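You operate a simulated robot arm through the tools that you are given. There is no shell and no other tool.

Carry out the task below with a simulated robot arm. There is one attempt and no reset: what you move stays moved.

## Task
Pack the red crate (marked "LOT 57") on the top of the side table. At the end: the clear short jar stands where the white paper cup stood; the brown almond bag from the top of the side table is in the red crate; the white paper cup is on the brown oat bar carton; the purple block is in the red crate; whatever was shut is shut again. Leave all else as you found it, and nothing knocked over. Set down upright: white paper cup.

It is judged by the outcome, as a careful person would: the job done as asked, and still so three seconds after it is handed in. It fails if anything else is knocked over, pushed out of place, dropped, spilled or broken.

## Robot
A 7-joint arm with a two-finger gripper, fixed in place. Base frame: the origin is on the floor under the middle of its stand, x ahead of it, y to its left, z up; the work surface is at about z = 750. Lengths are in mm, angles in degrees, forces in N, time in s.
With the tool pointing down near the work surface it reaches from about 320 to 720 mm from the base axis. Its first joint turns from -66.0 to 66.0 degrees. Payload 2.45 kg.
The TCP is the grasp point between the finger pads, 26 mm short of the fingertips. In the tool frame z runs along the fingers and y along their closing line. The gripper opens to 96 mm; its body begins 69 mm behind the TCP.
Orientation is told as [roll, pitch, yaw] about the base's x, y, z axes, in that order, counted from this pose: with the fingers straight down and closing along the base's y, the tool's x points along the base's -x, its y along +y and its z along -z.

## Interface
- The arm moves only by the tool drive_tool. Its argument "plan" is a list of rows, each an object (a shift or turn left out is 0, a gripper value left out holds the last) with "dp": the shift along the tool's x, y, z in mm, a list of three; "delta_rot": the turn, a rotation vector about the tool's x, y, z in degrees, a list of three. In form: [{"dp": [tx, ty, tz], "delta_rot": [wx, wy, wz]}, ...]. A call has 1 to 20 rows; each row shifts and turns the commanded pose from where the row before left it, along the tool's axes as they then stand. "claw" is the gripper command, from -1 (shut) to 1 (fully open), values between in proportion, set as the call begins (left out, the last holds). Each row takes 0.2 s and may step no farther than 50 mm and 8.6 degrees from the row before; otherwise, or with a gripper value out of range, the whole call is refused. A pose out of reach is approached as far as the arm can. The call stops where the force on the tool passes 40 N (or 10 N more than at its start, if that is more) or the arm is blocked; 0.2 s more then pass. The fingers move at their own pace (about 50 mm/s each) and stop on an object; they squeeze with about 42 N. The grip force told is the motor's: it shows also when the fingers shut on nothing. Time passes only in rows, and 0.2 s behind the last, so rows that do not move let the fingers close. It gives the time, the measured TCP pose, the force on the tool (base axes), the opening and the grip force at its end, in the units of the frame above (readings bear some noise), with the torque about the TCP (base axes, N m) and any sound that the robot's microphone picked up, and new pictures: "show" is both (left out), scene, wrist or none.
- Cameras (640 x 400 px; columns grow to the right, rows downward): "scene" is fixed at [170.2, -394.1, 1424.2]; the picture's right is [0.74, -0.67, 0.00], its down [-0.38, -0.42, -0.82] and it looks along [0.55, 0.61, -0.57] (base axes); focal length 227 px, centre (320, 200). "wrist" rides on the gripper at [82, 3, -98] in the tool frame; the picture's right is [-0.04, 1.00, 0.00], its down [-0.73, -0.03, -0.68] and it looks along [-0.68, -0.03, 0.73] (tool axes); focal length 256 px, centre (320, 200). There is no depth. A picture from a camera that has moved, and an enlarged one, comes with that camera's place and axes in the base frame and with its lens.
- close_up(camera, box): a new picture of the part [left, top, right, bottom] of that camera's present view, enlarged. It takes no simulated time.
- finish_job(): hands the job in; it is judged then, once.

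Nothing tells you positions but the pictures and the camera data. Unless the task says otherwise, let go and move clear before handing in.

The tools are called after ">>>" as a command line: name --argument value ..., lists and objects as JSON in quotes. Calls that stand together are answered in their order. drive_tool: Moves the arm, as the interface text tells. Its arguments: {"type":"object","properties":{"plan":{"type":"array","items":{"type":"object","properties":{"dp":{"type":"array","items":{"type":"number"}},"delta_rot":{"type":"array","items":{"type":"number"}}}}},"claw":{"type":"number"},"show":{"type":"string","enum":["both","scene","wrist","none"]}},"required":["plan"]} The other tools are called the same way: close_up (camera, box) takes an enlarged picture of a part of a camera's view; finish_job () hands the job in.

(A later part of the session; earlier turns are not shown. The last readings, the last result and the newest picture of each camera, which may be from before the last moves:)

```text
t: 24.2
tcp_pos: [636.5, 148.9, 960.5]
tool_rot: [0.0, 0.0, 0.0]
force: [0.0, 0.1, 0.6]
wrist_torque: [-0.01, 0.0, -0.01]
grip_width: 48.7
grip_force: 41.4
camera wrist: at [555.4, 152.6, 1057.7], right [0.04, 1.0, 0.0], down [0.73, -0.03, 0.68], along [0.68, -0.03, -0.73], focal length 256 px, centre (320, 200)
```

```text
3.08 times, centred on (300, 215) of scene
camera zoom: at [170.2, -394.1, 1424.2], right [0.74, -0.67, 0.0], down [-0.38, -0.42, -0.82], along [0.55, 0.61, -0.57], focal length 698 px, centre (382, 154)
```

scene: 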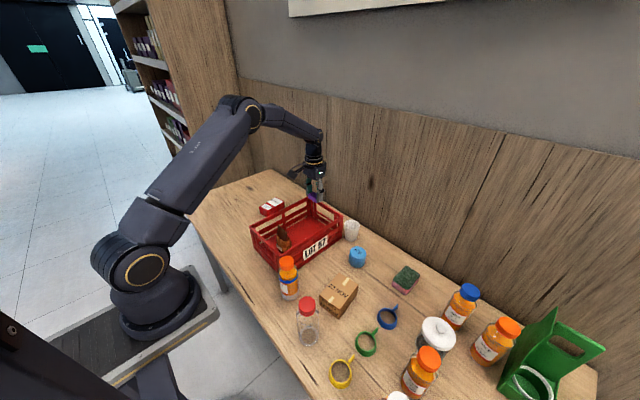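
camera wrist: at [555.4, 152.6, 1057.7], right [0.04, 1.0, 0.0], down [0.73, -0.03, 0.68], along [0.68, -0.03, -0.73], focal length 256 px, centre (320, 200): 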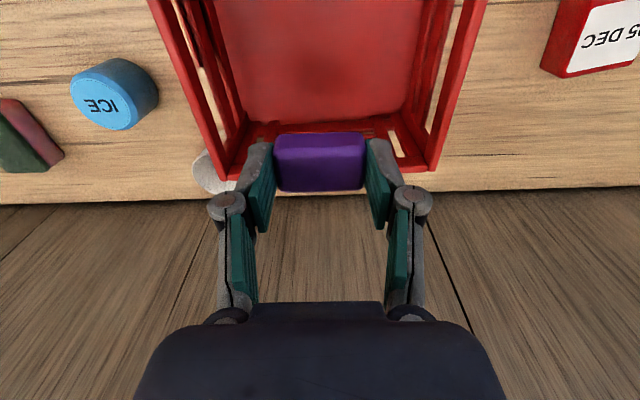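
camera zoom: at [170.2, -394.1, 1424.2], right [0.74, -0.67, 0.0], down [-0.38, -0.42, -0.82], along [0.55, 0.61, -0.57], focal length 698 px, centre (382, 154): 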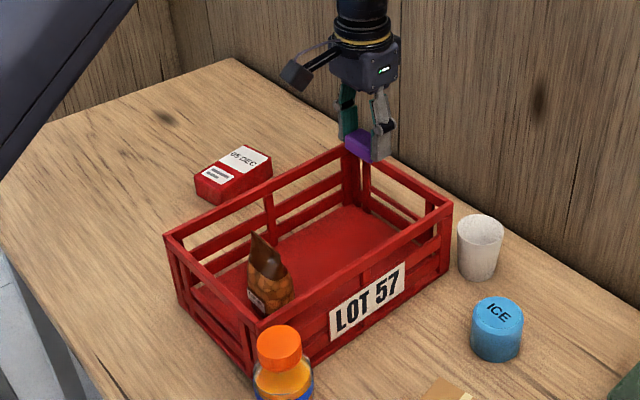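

The block is over the far half of the crate and clear of the bag. Lowering it into the crate.

>>> drive_tool --plan '[{"dp": [0, 2, 40]}, {"dp": [0, 2, 40]}, {"dp": [0, 0, 40]}, {"dp": [0, 0, 30]}, {"dp": [0, 0, 5]}, {"dp": [0, 0, 0]}]' --show "both"

>>> close_up --camera "scene" --box '[230, 150, 370, 280]'

```text
t: 25.6
tcp_pos: [634.2, 151.7, 805.6]
tool_rot: [0.0, 0.0, -0.1]
force: [-0.2, 0.5, -0.2]
wrist_torque: [0.01, -0.03, -0.02]
grip_width: 48.6
grip_force: 42.2
camera wrist: at [554.0, 155.1, 903.4], right [0.04, 1.0, 0.0], down [0.73, -0.03, 0.68], along [0.68, -0.03, -0.73], focal length 256 px, centre (320, 200)
```

scene: 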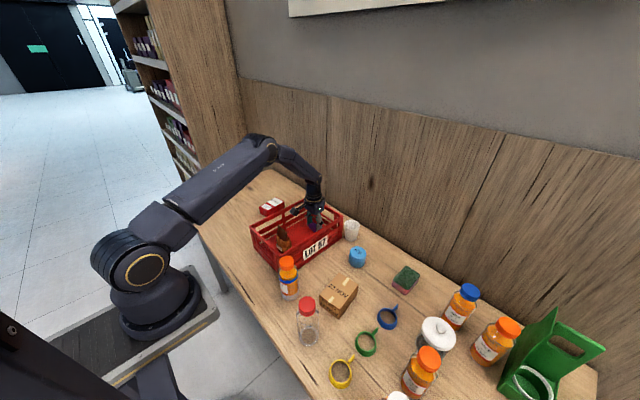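
wrist: 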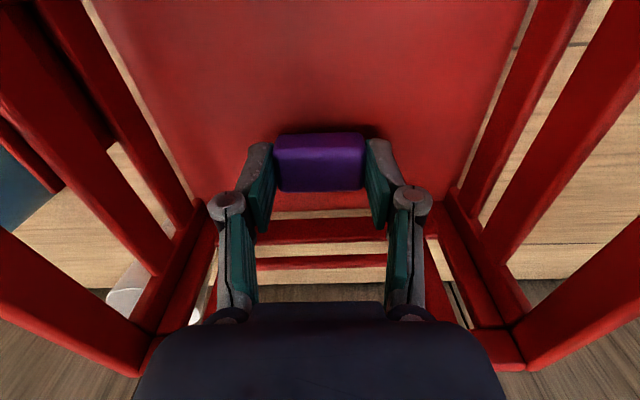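

```text
3.08 times, centred on (300, 215) of scene
camera zoom: at [170.2, -394.1, 1424.2], right [0.74, -0.67, 0.0], down [-0.38, -0.42, -0.82], along [0.55, 0.61, -0.57], focal length 698 px, centre (382, 154)
```

zoom: 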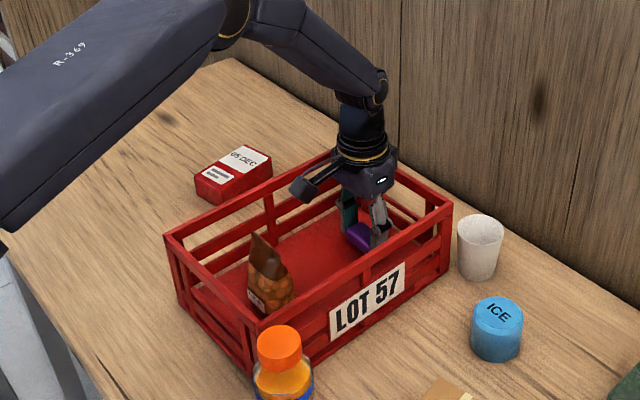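

>>> drive_tool --plan '[{"dp": [0, 0, 3]}, {"dp": [0, 0, 3]}, {"dp": [0, 0, 2]}, {"dp": [0, 0, 0]}]' --show "none"

```text
t: 26.6
tcp_pos: [633.1, 153.6, 798.5]
tool_rot: [0.0, -0.1, 0.0]
force: [-0.4, 0.0, 0.0]
wrist_torque: [-0.01, 0.0, 0.02]
grip_width: 48.7
grip_force: 42.3
```

>>> drive_tool --plan '[{"dp": [0, 0, 1.5]}, {"dp": [0, 0, 1.5]}, {"dp": [0, 0, 1]}, {"dp": [0, 0, 0]}]' --show "none"

```text
t: 27.6
tcp_pos: [634.0, 153.2, 793.7]
tool_rot: [0.0, -0.1, 0.0]
force: [-0.1, 1.1, -0.6]
wrist_torque: [-0.02, 0.02, -0.01]
grip_width: 48.2
grip_force: 42.0
```

>>> drive_tool --plan '[{"dp": [0, 0, 1]}, {"dp": [0, 0, 1]}, {"dp": [0, 0, 1]}, {"dp": [0, 0, 0]}]' --show "none"

```text
t: 28.6
tcp_pos: [634.2, 154.4, 790.8]
tool_rot: [0.0, 0.1, -0.1]
force: [0.4, 0.1, -0.8]
wrist_torque: [-0.02, 0.0, 0.01]
grip_width: 48.4
grip_force: 41.7
```

>>> drive_tool --plan '[{"dp": [0, 0, 1]}, {"dp": [0, 0, 1]}, {"dp": [0, 0, 0]}]' --show "wrist"

```text
t: 29.4
tcp_pos: [633.1, 154.1, 791.5]
tool_rot: [0.1, -0.1, 0.0]
force: [-4.2, -0.6, 19.9]
wrist_torque: [-0.03, 0.13, 0.04]
grip_width: 48.6
grip_force: 42.6
camera wrist: at [552.8, 157.2, 889.4], right [0.04, 1.0, 0.0], down [0.73, -0.03, 0.68], along [0.68, -0.03, -0.73], focal length 256 px, centre (320, 200)
```

wrist: 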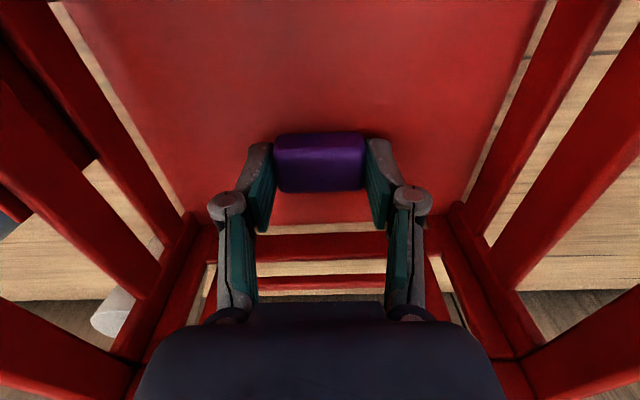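

Contact at about 20 N, so the block is on the crate floor. I'll back off 1 mm and open part way.

>>> drive_tool --plan '[{"dp": [0, 0, -1]}, {"dp": [0, 0, 0]}]' --show "none"

>>> drive_tool --plan '[{"dp": [0, 0, 0]}, {"dp": [0, 0, 0]}, {"dp": [0, 0, 0]}]' --claw 0.5 --show "wrist"

>>> drive_tool --plan '[{"dp": [0, 0, -20]}, {"dp": [0, 0, -40]}, {"dp": [0, 0, -45]}, {"dp": [0, 0, -45]}, {"dp": [0, 0, -40]}, {"dp": [0, 0, 0]}]' --show "both"

>>> close_up --camera "scene" --box '[230, 150, 370, 280]'

```text
t: 30.0
tcp_pos: [634.3, 155.0, 791.2]
tool_rot: [0.0, -0.1, 0.0]
force: [3.2, 1.3, 8.6]
wrist_torque: [0.02, -0.08, 0.0]
grip_width: 48.6
grip_force: 42.5
```

```text
t: 30.8
tcp_pos: [632.3, 155.0, 790.8]
tool_rot: [0.0, 0.0, 0.0]
force: [-0.2, -0.4, -0.2]
wrist_torque: [0.02, 0.01, 0.01]
grip_width: 72.1
grip_force: 0.1
camera wrist: at [552.4, 157.2, 889.4], right [0.04, 1.0, 0.0], down [0.73, -0.03, 0.68], along [0.68, -0.03, -0.73], focal length 256 px, centre (320, 200)
```

wrist: 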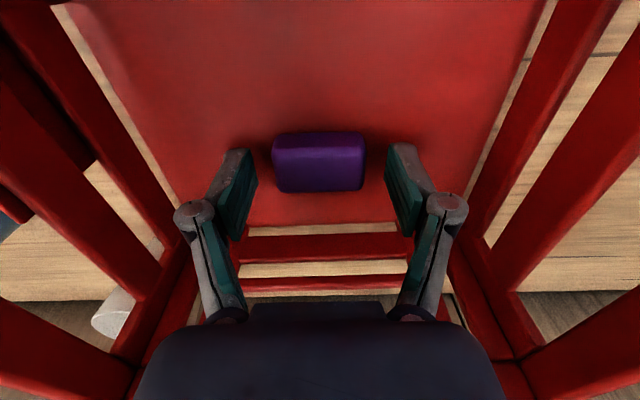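

```text
t: 32.2
tcp_pos: [632.1, 155.4, 982.5]
tool_rot: [0.0, 0.0, 0.0]
force: [-0.7, -0.2, -0.9]
wrist_torque: [0.02, 0.02, 0.0]
grip_width: 72.2
grip_force: 0.1
camera wrist: at [551.9, 157.9, 1080.4], right [0.04, 1.0, 0.0], down [0.73, -0.03, 0.68], along [0.68, -0.03, -0.73], focal length 256 px, centre (320, 200)
```

scene: 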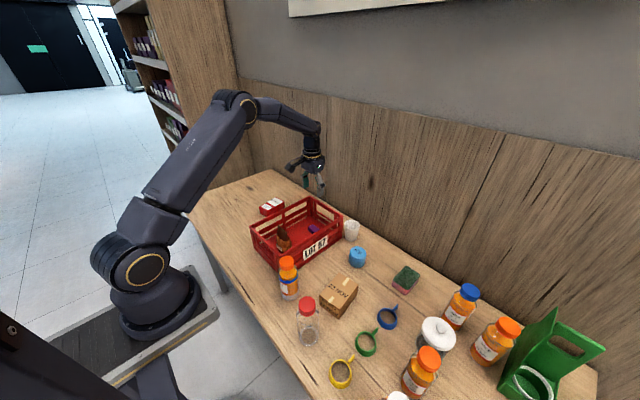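
wrist: 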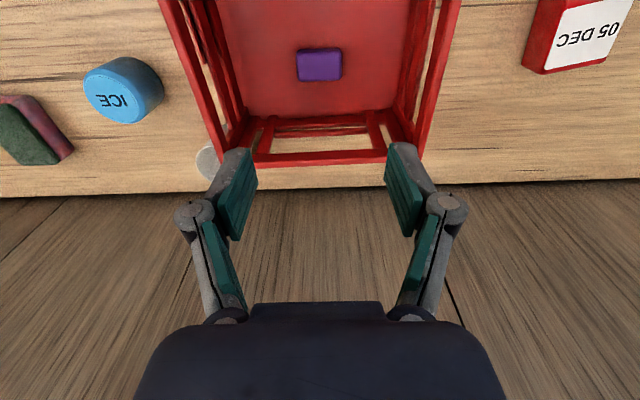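

```text
3.08 times, centred on (300, 215) of scene
camera zoom: at [170.2, -394.1, 1424.2], right [0.74, -0.67, 0.0], down [-0.38, -0.42, -0.82], along [0.55, 0.61, -0.57], focal length 698 px, centre (382, 154)
```

zoom: 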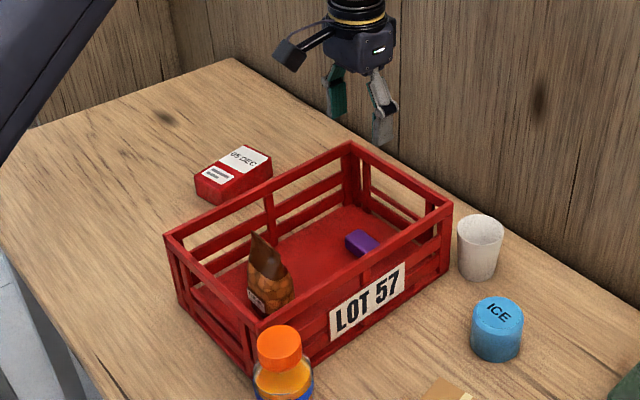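

Both the bag and the block are in the crate. Next is the cup: I'll get a central wrist view of it to locate it precisely against the crate corner.

>>> drive_tool --plan '[{"dp": [18, -34, 5]}, {"dp": [18, -34, 5]}, {"dp": [18, -34, 5]}, {"dp": [18, -34, 5]}, {"dp": [0, 0, 0]}]' --claw 1 --show "wrist"

>>> close_up --camera "wrist" --box '[240, 100, 400, 200]'

>>> close_up --camera "scene" --box '[310, 200, 390, 280]'

```text
t: 33.4
tcp_pos: [559.9, 16.0, 959.1]
tool_rot: [0.0, 0.0, 0.0]
force: [0.5, 0.2, 0.6]
wrist_torque: [0.0, 0.03, 0.0]
grip_width: 96.0
grip_force: 0.0
camera wrist: at [478.7, 20.8, 1057.9], right [0.04, 1.0, 0.0], down [0.73, -0.03, 0.68], along [0.68, -0.03, -0.73], focal length 256 px, centre (320, 200)
```

wrist: 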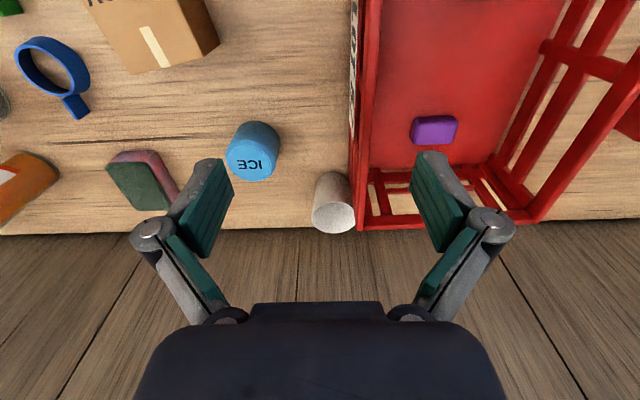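

```text
4.00 times, centred on (320, 150) of wrist
camera zoom: at [478.7, 20.8, 1057.9], right [0.04, 1.0, 0.0], down [0.73, -0.03, 0.68], along [0.68, -0.03, -0.73], focal length 1024 px, centre (320, 400)
```

zoom: 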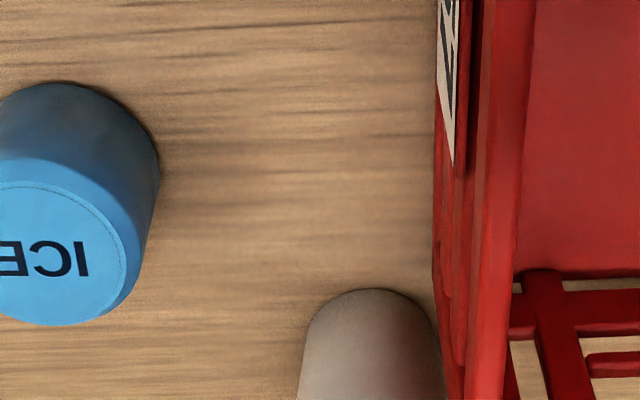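

```text
5.00 times, centred on (350, 240) of scene
camera zoom: at [170.2, -394.1, 1424.2], right [0.74, -0.67, 0.0], down [-0.38, -0.42, -0.82], along [0.55, 0.61, -0.57], focal length 1135 px, centre (170, 0)
```

zoom: 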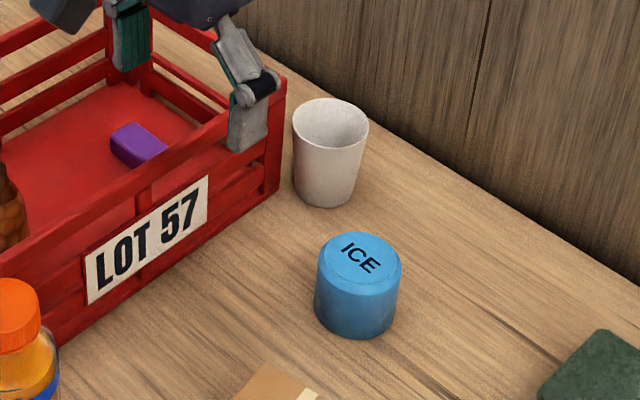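

The cup centre comes out near (734, 32), with its rim at z≈820 and about 60 mm across. The crate corner is at about (706, 54). I'll turn the gripper to close along x, which keeps fingers and camera clear of the crate, and test the reach high above the cup.

>>> drive_tool --plan '[{"delta_rot": [0, 0, -8.2]}, {"delta_rot": [0, 0, -8.2]}, {"delta_rot": [0, 0, -8.2]}, {"delta_rot": [0, 0, -8.2]}, {"delta_rot": [0, 0, -8.2]}, {"delta_rot": [0, 0, -8.2]}, {"delta_rot": [0, 0, -8.2]}, {"delta_rot": [0, 0, -8.2]}, {"delta_rot": [0, 0, -8.2]}, {"delta_rot": [0, 0, -8.2]}, {"delta_rot": [0, 0, -8.0]}, {"dp": [0, 0, 0]}]' --show "none"

>>> drive_tool --plan '[{"dp": [-4, -43, 0]}, {"dp": [-4, -43, 0]}, {"dp": [-4, -43, 0]}, {"dp": [-4, -43, 0]}, {"dp": [0, 0, 0]}]' --show "both"

```text
t: 36.0
tcp_pos: [560.6, 18.7, 961.5]
tool_rot: [-0.1, 0.0, 90.1]
force: [-1.0, -1.2, 0.1]
wrist_torque: [-0.03, -0.03, 0.02]
grip_width: 96.0
grip_force: 0.1
```

```text
t: 37.2
tcp_pos: [727.8, 33.4, 959.9]
tool_rot: [0.1, -0.1, 90.1]
force: [0.1, 0.1, -0.5]
wrist_torque: [-0.05, 0.0, 0.0]
grip_width: 96.0
grip_force: 0.0
out of reach, approached as far as the arm can: row 4
camera wrist: at [726.4, -46.8, 1058.5], right [-1.0, 0.04, 0.0], down [0.03, 0.73, 0.68], along [0.02, 0.68, -0.73], focal length 256 px, centre (320, 200)
```

scene: 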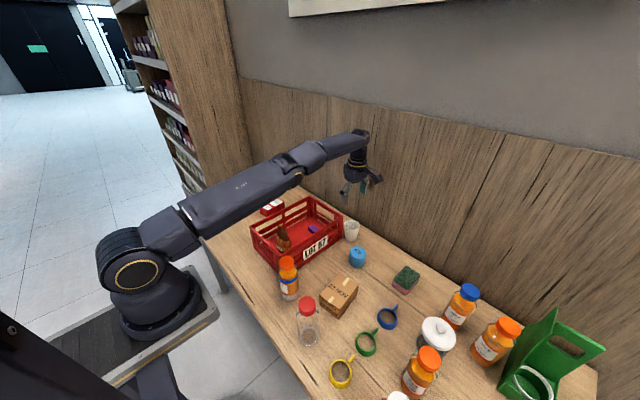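
wrist: 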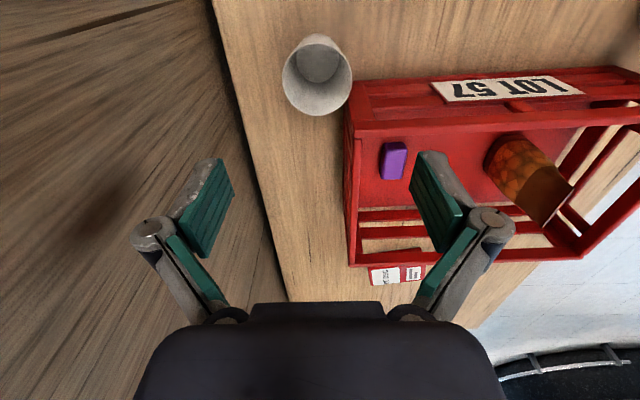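

The reach stops at x≈728, about 5 mm short of the cup centre at (733, 31). Closing nearly tangentially makes that offset harmless, so I'll pull back slightly and turn to yaw -20°. At that angle the fingers straddle the cup and stay clear of the crate corner.

>>> drive_tool --plan '[{"dp": [0, 25, 0]}, {"delta_rot": [0, 0, 8.5]}, {"delta_rot": [0, 0, 8.5]}, {"delta_rot": [0, 0, 8.5]}, {"delta_rot": [0, 0, 8.5]}, {"delta_rot": [0, 0, 8.5]}, {"delta_rot": [0, 0, 8.5]}, {"delta_rot": [0, 0, 8.5]}, {"delta_rot": [0, 0, 8.5]}, {"delta_rot": [0, 0, 8.5]}, {"delta_rot": [0, 0, 8.5]}, {"delta_rot": [0, 0, 8.5]}, {"delta_rot": [0, 0, 8.5]}, {"delta_rot": [0, 0, 8.0]}, {"dp": [0, 0, 0]}]' --show "wrist"

```text
t: 40.4
tcp_pos: [702.9, 33.5, 961.5]
tool_rot: [0.0, 0.0, -20.1]
force: [-0.5, 0.0, 0.1]
wrist_torque: [0.02, 0.01, 0.0]
grip_width: 95.9
grip_force: 0.0
camera wrist: at [630.2, 65.0, 1059.2], right [0.38, 0.92, 0.0], down [0.68, -0.28, 0.68], along [0.63, -0.26, -0.73], focal length 256 px, centre (320, 200)
```

wrist: 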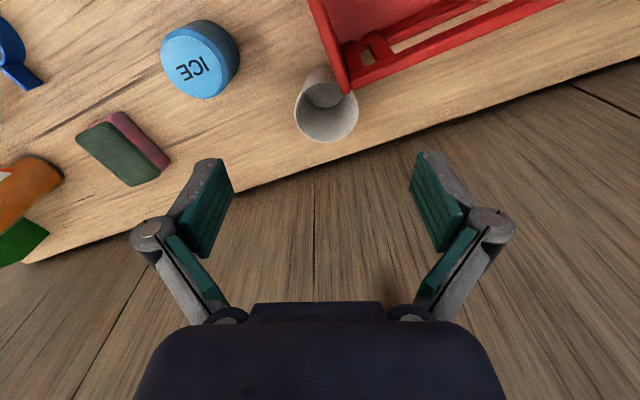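

From this view the cup rim centre is near (732, 30). I'll move over it and descend part way, checking reach and alignment.

>>> drive_tool --plan '[{"dp": [-24.4, 6.2, 0]}, {"dp": [0, 0, 35]}, {"dp": [0, 0, 35]}, {"dp": [0, 0, 0]}]' --show "both"

>>> close_up --camera "scene" --box '[300, 160, 400, 260]'

```text
t: 41.4
tcp_pos: [731.3, 31.3, 890.3]
tool_rot: [0.0, 0.0, -20.1]
force: [-0.5, -0.7, -0.6]
wrist_torque: [0.0, 0.0, 0.01]
grip_width: 95.8
grip_force: 0.1
camera wrist: at [656.6, 62.3, 989.2], right [0.38, 0.93, 0.0], down [0.68, -0.28, 0.68], along [0.63, -0.26, -0.73], focal length 256 px, centre (320, 200)
```

scene: 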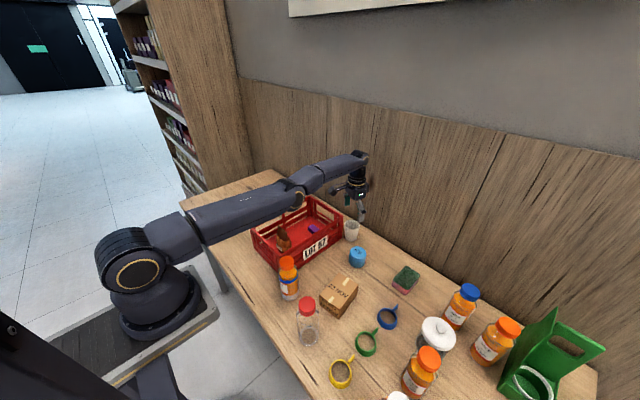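
wrist: 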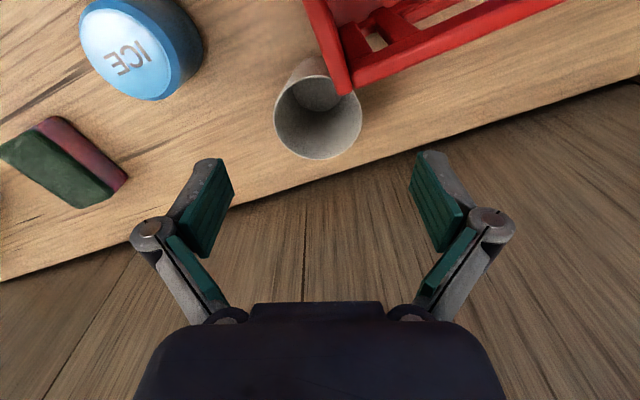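

```text
4.00 times, centred on (350, 210) of scene
camera zoom: at [170.2, -394.1, 1424.2], right [0.74, -0.67, 0.0], down [-0.38, -0.42, -0.82], along [0.55, 0.61, -0.57], focal length 908 px, centre (200, 160)
```

zoom: 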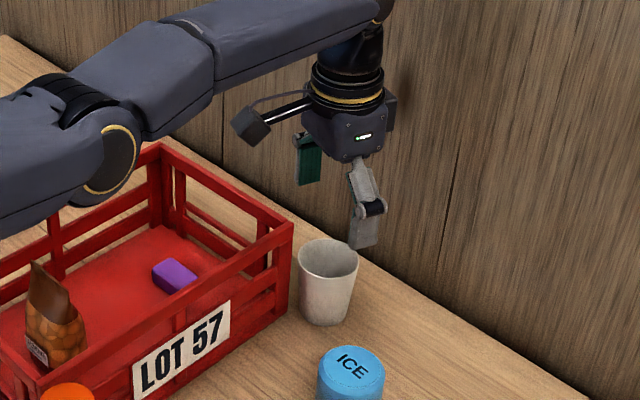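

The cup is centred between the fingers and clear of the crate corner, and the forearm is well above the crate. Descending to grasp height at about z=803.

>>> drive_tool --plan '[{"dp": [0, 0, 30]}, {"dp": [0, 0, 30]}, {"dp": [0, 0, 25]}, {"dp": [0, 0, 0]}]' --show "both"

>>> close_up --camera "scene" --box '[310, 170, 390, 260]'

>>> close_up --camera "wrist" --box '[160, 60, 480, 260]'

```text
t: 42.4
tcp_pos: [723.7, 30.7, 809.4]
tool_rot: [0.0, 0.0, -20.0]
force: [-0.5, 0.3, 1.2]
wrist_torque: [0.01, 0.03, 0.02]
grip_width: 95.6
grip_force: 0.0
out of reach, approached as far as the arm can: row 2
camera wrist: at [648.6, 62.6, 907.9], right [0.38, 0.93, 0.0], down [0.68, -0.28, 0.68], along [0.63, -0.26, -0.73], focal length 256 px, centre (320, 200)
```

scene: 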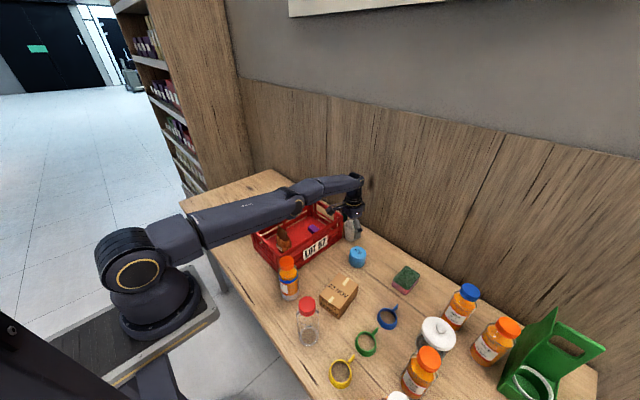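
wrist: 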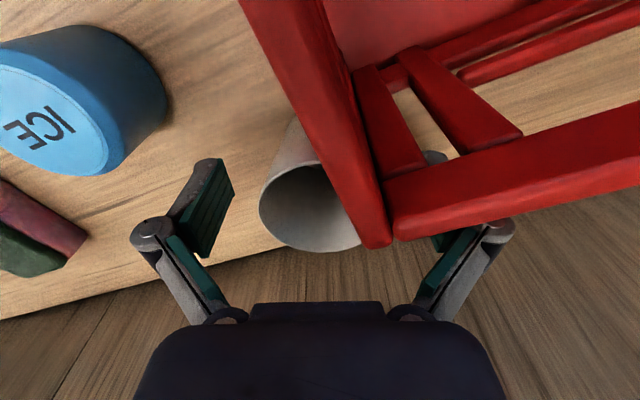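

```text
4.44 times, centred on (350, 215) of scene
camera zoom: at [170.2, -394.1, 1424.2], right [0.74, -0.67, 0.0], down [-0.38, -0.42, -0.82], along [0.55, 0.61, -0.57], focal length 1009 px, centre (187, 133)
```

zoom: 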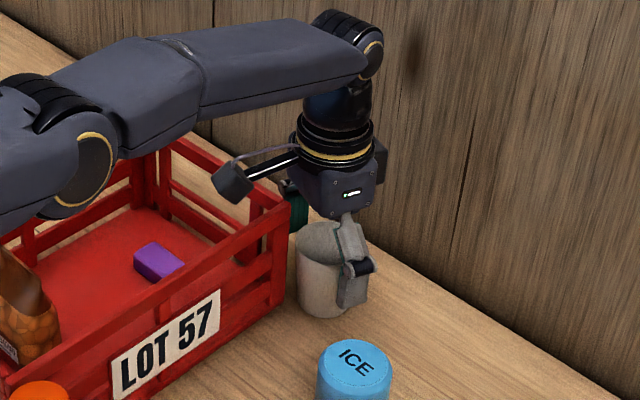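

```text
2.00 times, centred on (320, 160) of wrist
camera zoom: at [648.6, 62.6, 907.9], right [0.38, 0.93, 0.0], down [0.68, -0.28, 0.68], along [0.63, -0.26, -0.73], focal length 512 px, centre (320, 280)
```

zoom: 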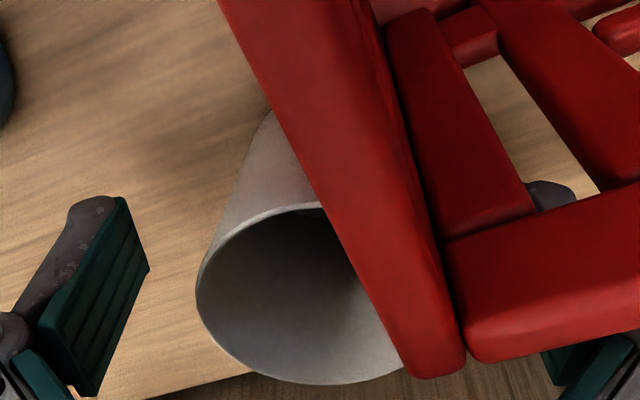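

The arm reaches only x≈724 at this height, about 8 mm short of the cup centre. A small outward tilt of about 4° about the closing axis will extend the reach while the pads stay flat against the cup's sides.

>>> drive_tool --plan '[{"delta_rot": [0, -2, 0]}, {"delta_rot": [0, -2, 0]}, {"dp": [-2, 0, 0]}, {"dp": [0, 0, 0]}]' --show "both"

>>> close_up --camera "scene" --box '[310, 170, 390, 260]'

>>> close_up --camera "wrist" --box '[160, 60, 480, 260]'

```text
t: 43.4
tcp_pos: [725.9, 30.3, 807.4]
tool_rot: [0.0, -4.1, -20.0]
force: [-0.1, -0.7, -0.3]
wrist_torque: [0.0, -0.01, 0.01]
grip_width: 96.1
grip_force: 0.0
camera wrist: at [644.1, 62.8, 900.6], right [0.38, 0.93, 0.0], down [0.63, -0.26, 0.73], along [0.68, -0.27, -0.68], focal length 256 px, centre (320, 200)
```

scene: 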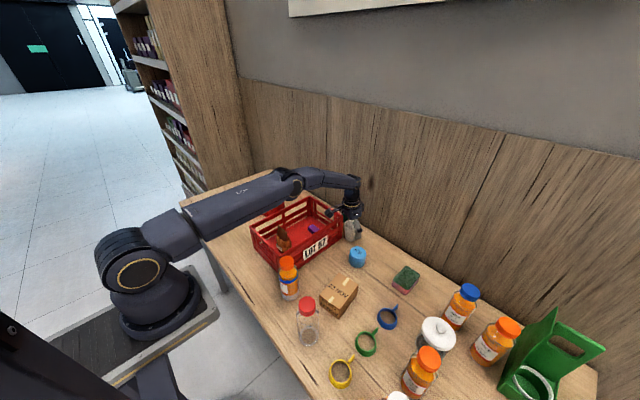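
wrist: 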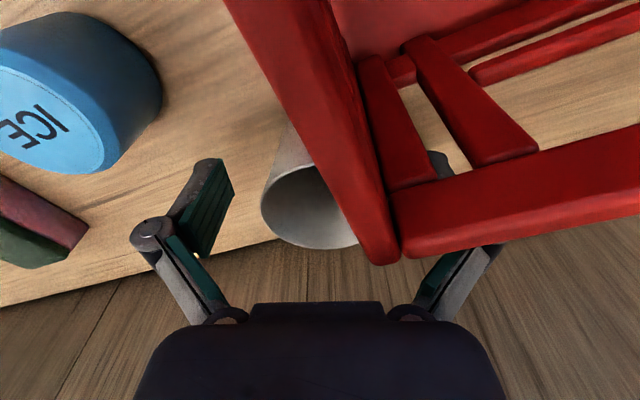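

```text
4.44 times, centred on (350, 215) of scene
camera zoom: at [170.2, -394.1, 1424.2], right [0.74, -0.67, 0.0], down [-0.38, -0.42, -0.82], along [0.55, 0.61, -0.57], focal length 1009 px, centre (187, 133)
```

zoom: 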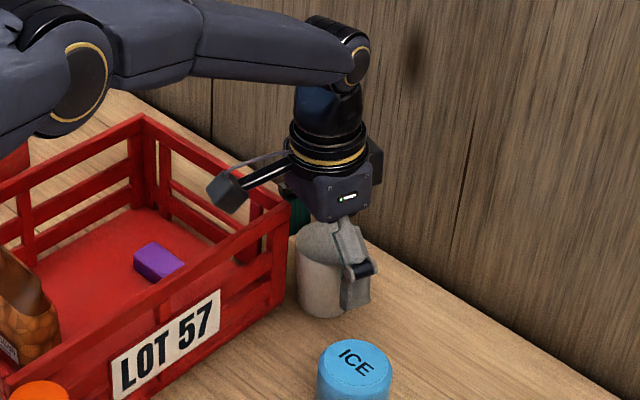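

```text
2.00 times, centred on (320, 160) of wrist
camera zoom: at [644.1, 62.8, 900.6], right [0.38, 0.93, 0.0], down [0.63, -0.26, 0.73], along [0.68, -0.27, -0.68], focal length 512 px, centre (320, 280)
```

zoom: 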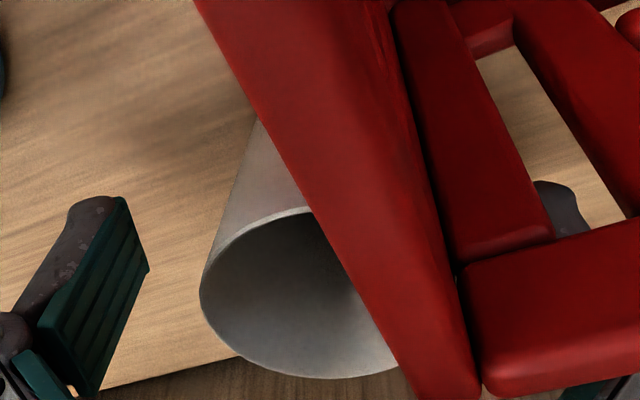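

There's no reach limit now. I'll move 5 mm outward to centre on the cup, then close.

>>> drive_tool --plan '[{"dp": [-4.7, 1.5, 0]}, {"dp": [0, 0, 0]}]' --show "none"

>>> drive_tool --plan '[{"dp": [0, 0, 0]}, {"dp": [0, 0, 0]}, {"dp": [0, 0, 0]}, {"dp": [0, 0, 0]}, {"dp": [0, 0, 0]}]' --claw -1 --show "both"

>>> close_up --camera "scene" --box '[310, 170, 390, 260]'

```text
t: 44.0
tcp_pos: [730.2, 29.4, 808.1]
tool_rot: [0.1, -4.1, -20.0]
force: [0.2, -0.2, 0.9]
wrist_torque: [0.02, 0.01, 0.02]
grip_width: 95.7
grip_force: 0.1
```

```text
t: 45.2
tcp_pos: [730.6, 29.8, 809.8]
tool_rot: [0.1, -4.1, -20.0]
force: [-0.8, -0.4, 5.3]
wrist_torque: [-0.01, 0.07, -0.01]
grip_width: 55.5
grip_force: 42.3
camera wrist: at [649.5, 63.3, 901.5], right [0.38, 0.93, 0.0], down [0.63, -0.26, 0.73], along [0.68, -0.27, -0.68], focal length 256 px, centre (320, 200)
```

scene: 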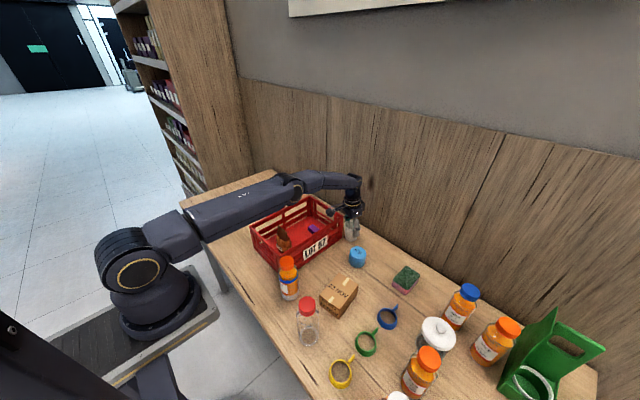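
wrist: 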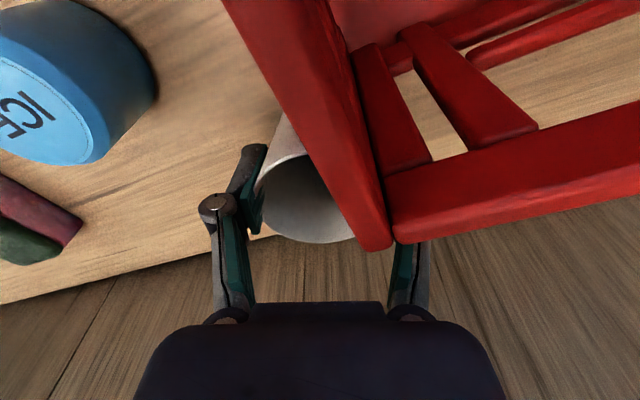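

```text
4.44 times, centred on (350, 215) of scene
camera zoom: at [170.1, -394.1, 1424.2], right [0.74, -0.67, 0.0], down [-0.38, -0.42, -0.82], along [0.55, 0.61, -0.57], focal length 1009 px, centre (187, 133)
```

zoom: 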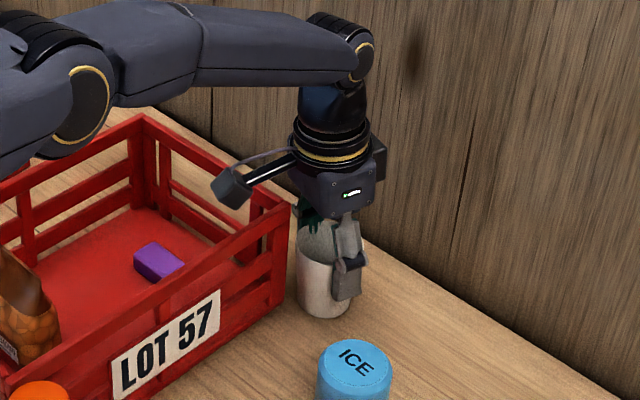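

The cup is held at 55.5 mm. I'll lift it straight up in base z, drifting slightly away from the crate, and check.

>>> drive_tool --plan '[{"dp": [-0.7, 0, -10]}, {"dp": [-1.05, 0, -15]}, {"dp": [-3.8, -4.7, -29.8]}, {"dp": [-3.8, -4.7, -29.8]}, {"dp": [0, 0, 0]}]' --show "both"

>>> close_up --camera "scene" --box '[300, 150, 400, 260]'

```text
t: 46.4
tcp_pos: [730.2, 21.1, 892.5]
tool_rot: [0.0, -4.1, -20.1]
force: [-0.6, -0.3, 0.0]
wrist_torque: [-0.02, -0.04, -0.01]
grip_width: 55.0
grip_force: 41.9
camera wrist: at [649.6, 54.3, 985.4], right [0.38, 0.93, 0.0], down [0.63, -0.26, 0.73], along [0.67, -0.27, -0.69], focal length 256 px, centre (320, 200)
```

scene: 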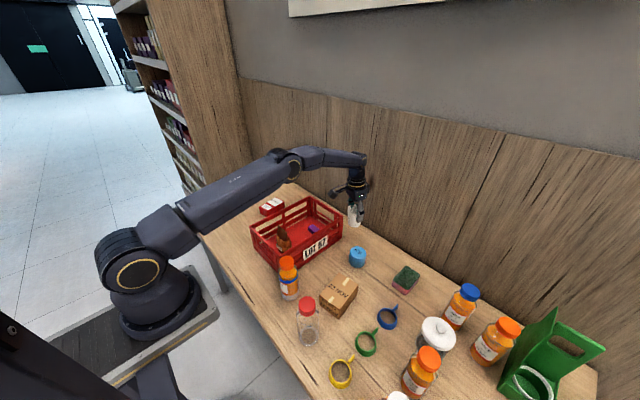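
wrist: 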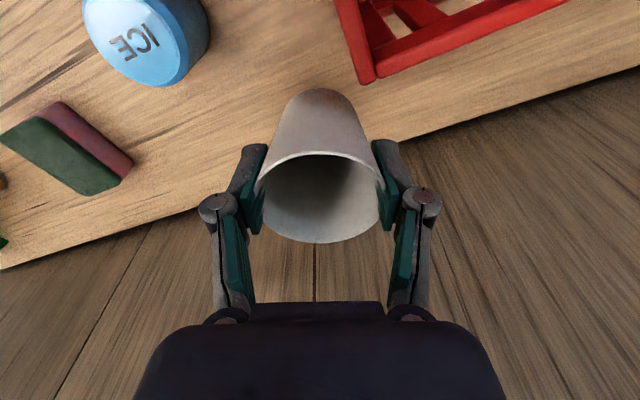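

```text
3.64 times, centred on (350, 205) of scene
camera zoom: at [170.2, -394.1, 1424.2], right [0.74, -0.67, 0.0], down [-0.38, -0.42, -0.82], along [0.55, 0.61, -0.57], focal length 826 px, centre (211, 182)
```

zoom: 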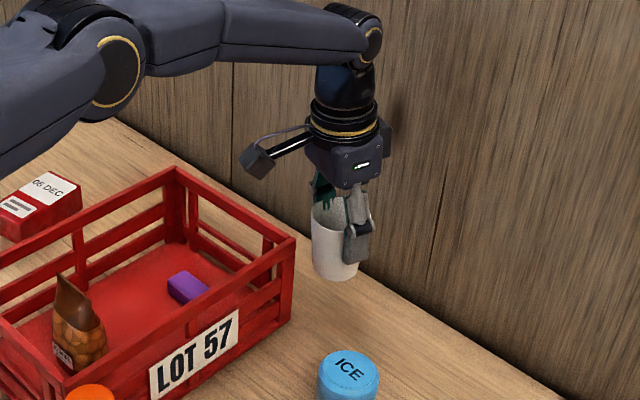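

The cup came up cleanly. Keeping the same tilt so the cup stays upright, I'll raise it a bit more and carry it over the carton centre at about (490, -127).

>>> drive_tool --plan '[{"dp": [-3.4, 0, -47.9]}, {"dp": [24.96, -31.6, -1.76]}, {"dp": [24.96, -31.6, -1.76]}, {"dp": [24.96, -31.6, -1.76]}, {"dp": [24.96, -31.6, -1.76]}, {"dp": [24.96, -31.6, -1.76]}, {"dp": [24.96, -31.6, -1.76]}, {"dp": [24.96, -31.6, -1.76]}, {"dp": [0, 0, 0]}]' --show "both"

>>> close_up --camera "scene" --box '[270, 200, 400, 330]'

>>> close_up --camera "wrist" --box '[200, 0, 440, 150]'

```text
t: 48.4
tcp_pos: [488.9, -123.0, 939.2]
tool_rot: [-0.1, -4.1, -20.1]
force: [0.4, -0.2, -0.1]
wrist_torque: [0.02, -0.05, 0.01]
grip_width: 54.9
grip_force: 42.0
camera wrist: at [407.7, -90.2, 1031.8], right [0.38, 0.93, 0.0], down [0.63, -0.26, 0.73], along [0.67, -0.27, -0.69], focal length 256 px, centre (320, 200)
```

scene: 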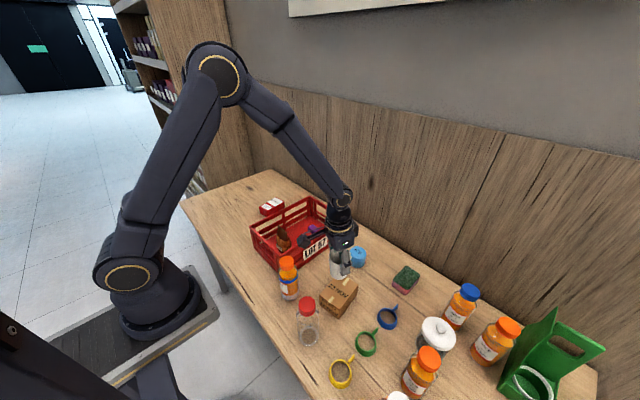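
wrist: 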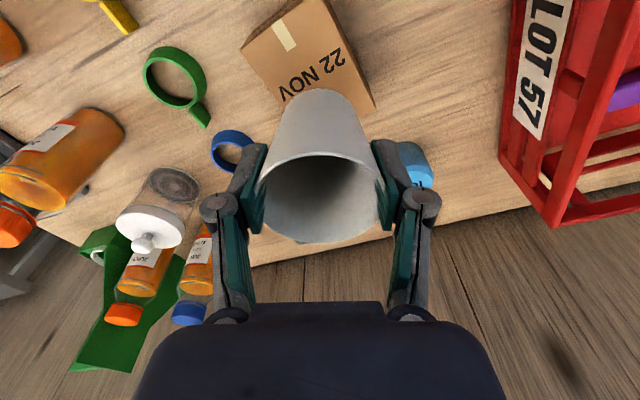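

```text
3.08 times, centred on (335, 265) of scene
camera zoom: at [170.2, -394.1, 1424.2], right [0.74, -0.67, 0.0], down [-0.38, -0.42, -0.82], along [0.55, 0.61, -0.57], focal length 698 px, centre (274, 0)
```

zoom: 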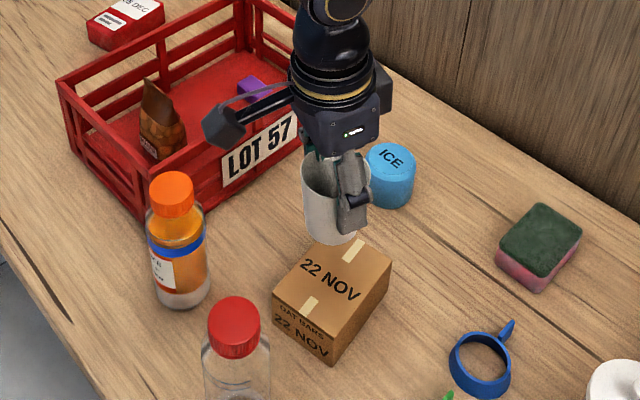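

```text
2.67 times, centred on (320, 75) of wrist
camera zoom: at [407.7, -90.2, 1031.8], right [0.38, 0.93, 0.0], down [0.63, -0.26, 0.73], along [0.67, -0.27, -0.69], focal length 683 px, centre (320, 533)
```

zoom: 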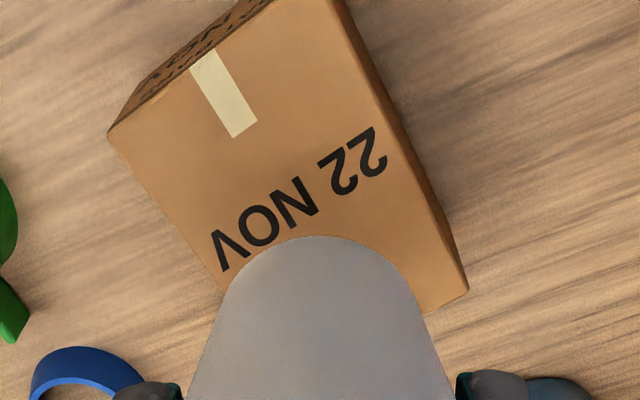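

The carton centre is about (490, -129), nearly under the cup. I'll nudge 6 mm in y and lower toward the carton top.

>>> drive_tool --plan '[{"dp": [-1.1, -6, 0]}, {"dp": [1.9, 0, 26.95]}, {"dp": [1.9, 0, 26.95]}, {"dp": [0, 0, 0]}]' --show "both"

>>> close_up --camera "scene" --box '[290, 230, 390, 330]'

```text
t: 49.4
tcp_pos: [486.9, -131.9, 886.4]
tool_rot: [0.0, -3.9, -19.9]
force: [-0.2, -0.1, 0.1]
wrist_torque: [0.04, -0.02, -0.01]
grip_width: 55.1
grip_force: 42.0
camera wrist: at [406.9, -98.9, 978.9], right [0.38, 0.93, 0.0], down [0.63, -0.26, 0.73], along [0.68, -0.27, -0.68], focal length 256 px, centre (320, 200)
```

scene: 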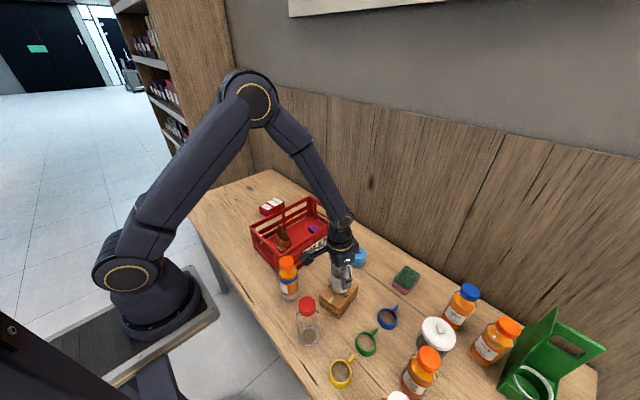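
wrist: 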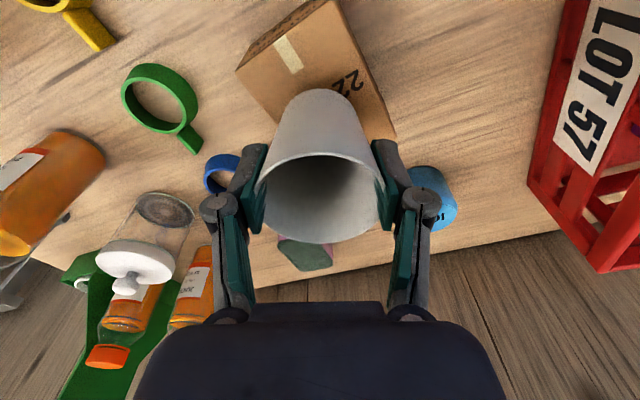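

```text
4.00 times, centred on (340, 280) of scene
camera zoom: at [170.2, -394.1, 1424.2], right [0.74, -0.67, 0.0], down [-0.38, -0.42, -0.82], along [0.55, 0.61, -0.57], focal length 908 px, centre (240, -120)
```

zoom: 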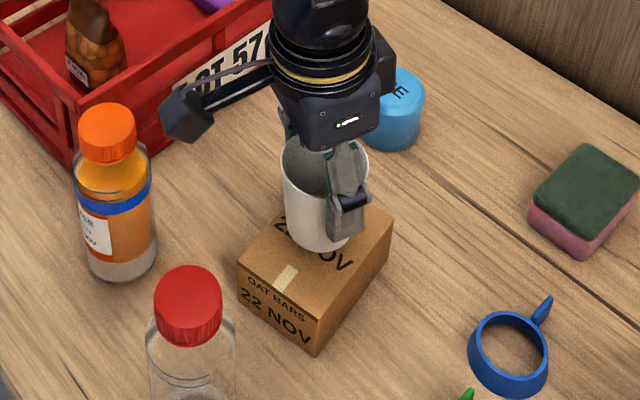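

The cup is centred above the carton. Easing down to contact.

>>> drive_tool --plan '[{"dp": [0.28, 0, 4]}, {"dp": [0.28, 0, 4]}, {"dp": [0.14, 0, 2]}, {"dp": [0.14, 0, 2]}, {"dp": [0, 0, 0]}]' --show "none"

```text
t: 50.6
tcp_pos: [488.8, -132.2, 875.5]
tool_rot: [0.0, -4.0, -19.9]
force: [-0.3, -0.2, 0.5]
wrist_torque: [-0.03, 0.03, 0.03]
grip_width: 54.5
grip_force: 42.1
```

>>> drive_tool --plan '[{"dp": [0.14, 0, 2]}, {"dp": [0.1, 0, 1.5]}, {"dp": [0.1, 0, 1.5]}, {"dp": [0, 0, 0]}]' --show "none"

```text
t: 51.6
tcp_pos: [488.2, -132.5, 870.5]
tool_rot: [-0.1, -4.0, -20.1]
force: [0.5, 0.3, 0.4]
wrist_torque: [0.0, 0.01, 0.01]
grip_width: 54.5
grip_force: 41.5
```

>>> drive_tool --plan '[{"dp": [0.1, 0, 1.5]}, {"dp": [0.1, 0, 1.5]}, {"dp": [0, 0, 0]}]' --show "none"

```text
t: 52.4
tcp_pos: [487.2, -132.3, 868.1]
tool_rot: [-0.1, -4.0, -20.0]
force: [-0.9, -0.1, -0.3]
wrist_torque: [0.03, 0.03, 0.0]
grip_width: 54.6
grip_force: 42.1
```

>>> drive_tool --plan '[{"dp": [0.1, 0, 1.5]}, {"dp": [0.1, 0, 1.5]}, {"dp": [0, 0, 0]}]' --show "scene"

>>> close_up --camera "scene" --box '[310, 240, 370, 320]'

```text
t: 53.2
tcp_pos: [487.8, -133.1, 864.2]
tool_rot: [0.0, -4.0, -20.0]
force: [-0.1, -0.6, 0.0]
wrist_torque: [-0.01, -0.02, -0.01]
grip_width: 54.5
grip_force: 41.8
```

scene: 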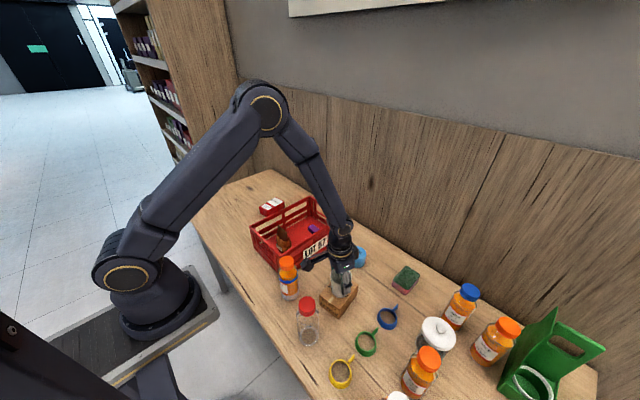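

```text
5.00 times, centred on (340, 280) of scene
camera zoom: at [170.2, -394.1, 1424.2], right [0.74, -0.67, 0.0], down [-0.38, -0.42, -0.82], along [0.55, 0.61, -0.57], focal length 1135 px, centre (220, -200)
```

zoom: 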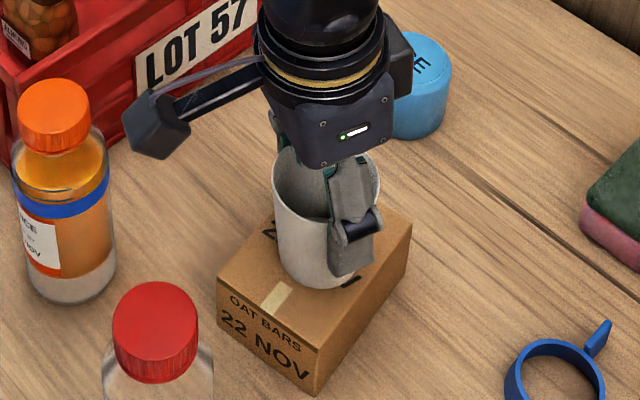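

>>> drive_tool --plan '[{"dp": [0.1, 0, 1.5]}, {"dp": [0.1, 0, 1.5]}, {"dp": [0, 0, 0]}]' --show "none"

```text
t: 54.0
tcp_pos: [488.4, -134.0, 861.4]
tool_rot: [0.0, -4.3, -20.0]
force: [-0.1, 0.3, 27.7]
wrist_torque: [0.0, -0.09, -0.09]
grip_width: 55.8
grip_force: 41.9
```

Contact with the carton. I'll ease back 1.5 mm and release.

>>> drive_tool --plan '[{"dp": [-0.1, 0, -1.5]}, {"dp": [0, 0, 0]}]' --show "none"

>>> drive_tool --plan '[{"dp": [0, 0, 0]}, {"dp": [0, 0, 0]}, {"dp": [0, 0, 0]}, {"dp": [0, 0, 0]}]' --claw 0.7 --show "both"

>>> close_up --camera "scene" --box '[310, 240, 370, 320]'

```text
t: 54.6
tcp_pos: [488.0, -132.9, 862.8]
tool_rot: [0.0, -4.0, -20.1]
force: [5.5, -1.6, 11.3]
wrist_torque: [-0.12, -0.32, -0.01]
grip_width: 55.0
grip_force: 42.0
```

```text
t: 55.6
tcp_pos: [486.8, -133.3, 861.1]
tool_rot: [0.1, -4.0, -19.9]
force: [0.0, 0.1, 0.7]
wrist_torque: [0.01, -0.04, 0.03]
grip_width: 81.4
grip_force: 0.0
camera wrist: at [406.7, -100.0, 955.1], right [0.38, 0.93, 0.0], down [0.63, -0.26, 0.73], along [0.67, -0.27, -0.69], focal length 256 px, centre (320, 200)
```

scene: 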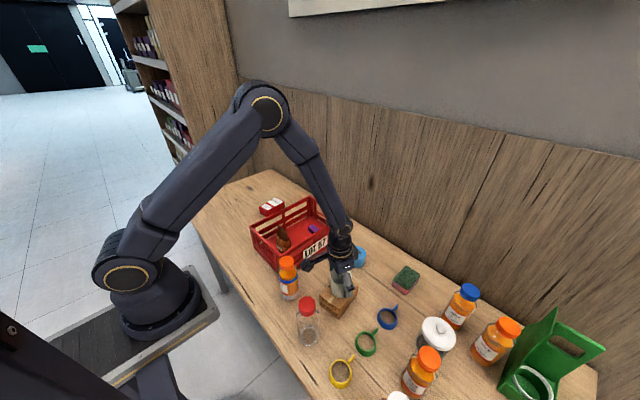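
wrist: 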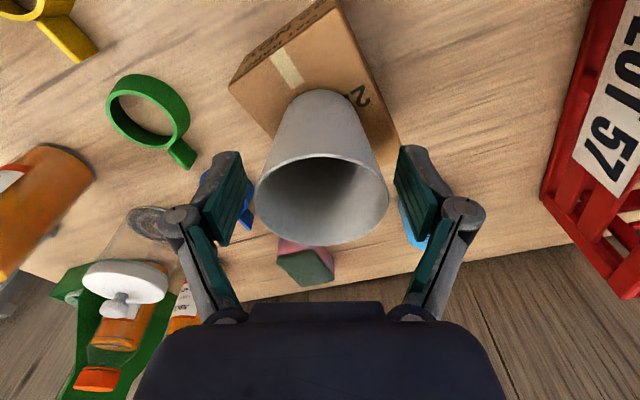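

```text
5.00 times, centred on (340, 280) of scene
camera zoom: at [170.2, -394.1, 1424.2], right [0.74, -0.67, 0.0], down [-0.38, -0.42, -0.82], along [0.55, 0.61, -0.57], focal length 1135 px, centre (220, -200)
```

zoom: 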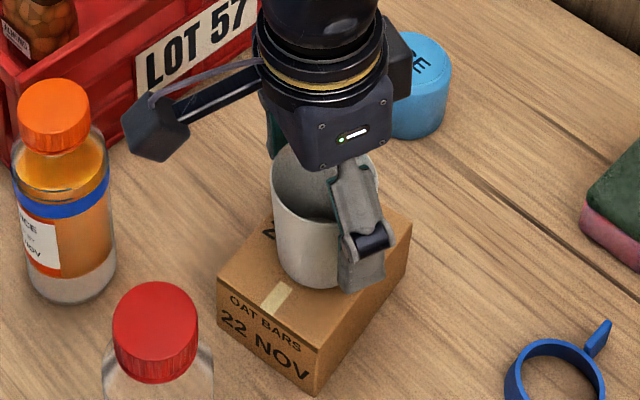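

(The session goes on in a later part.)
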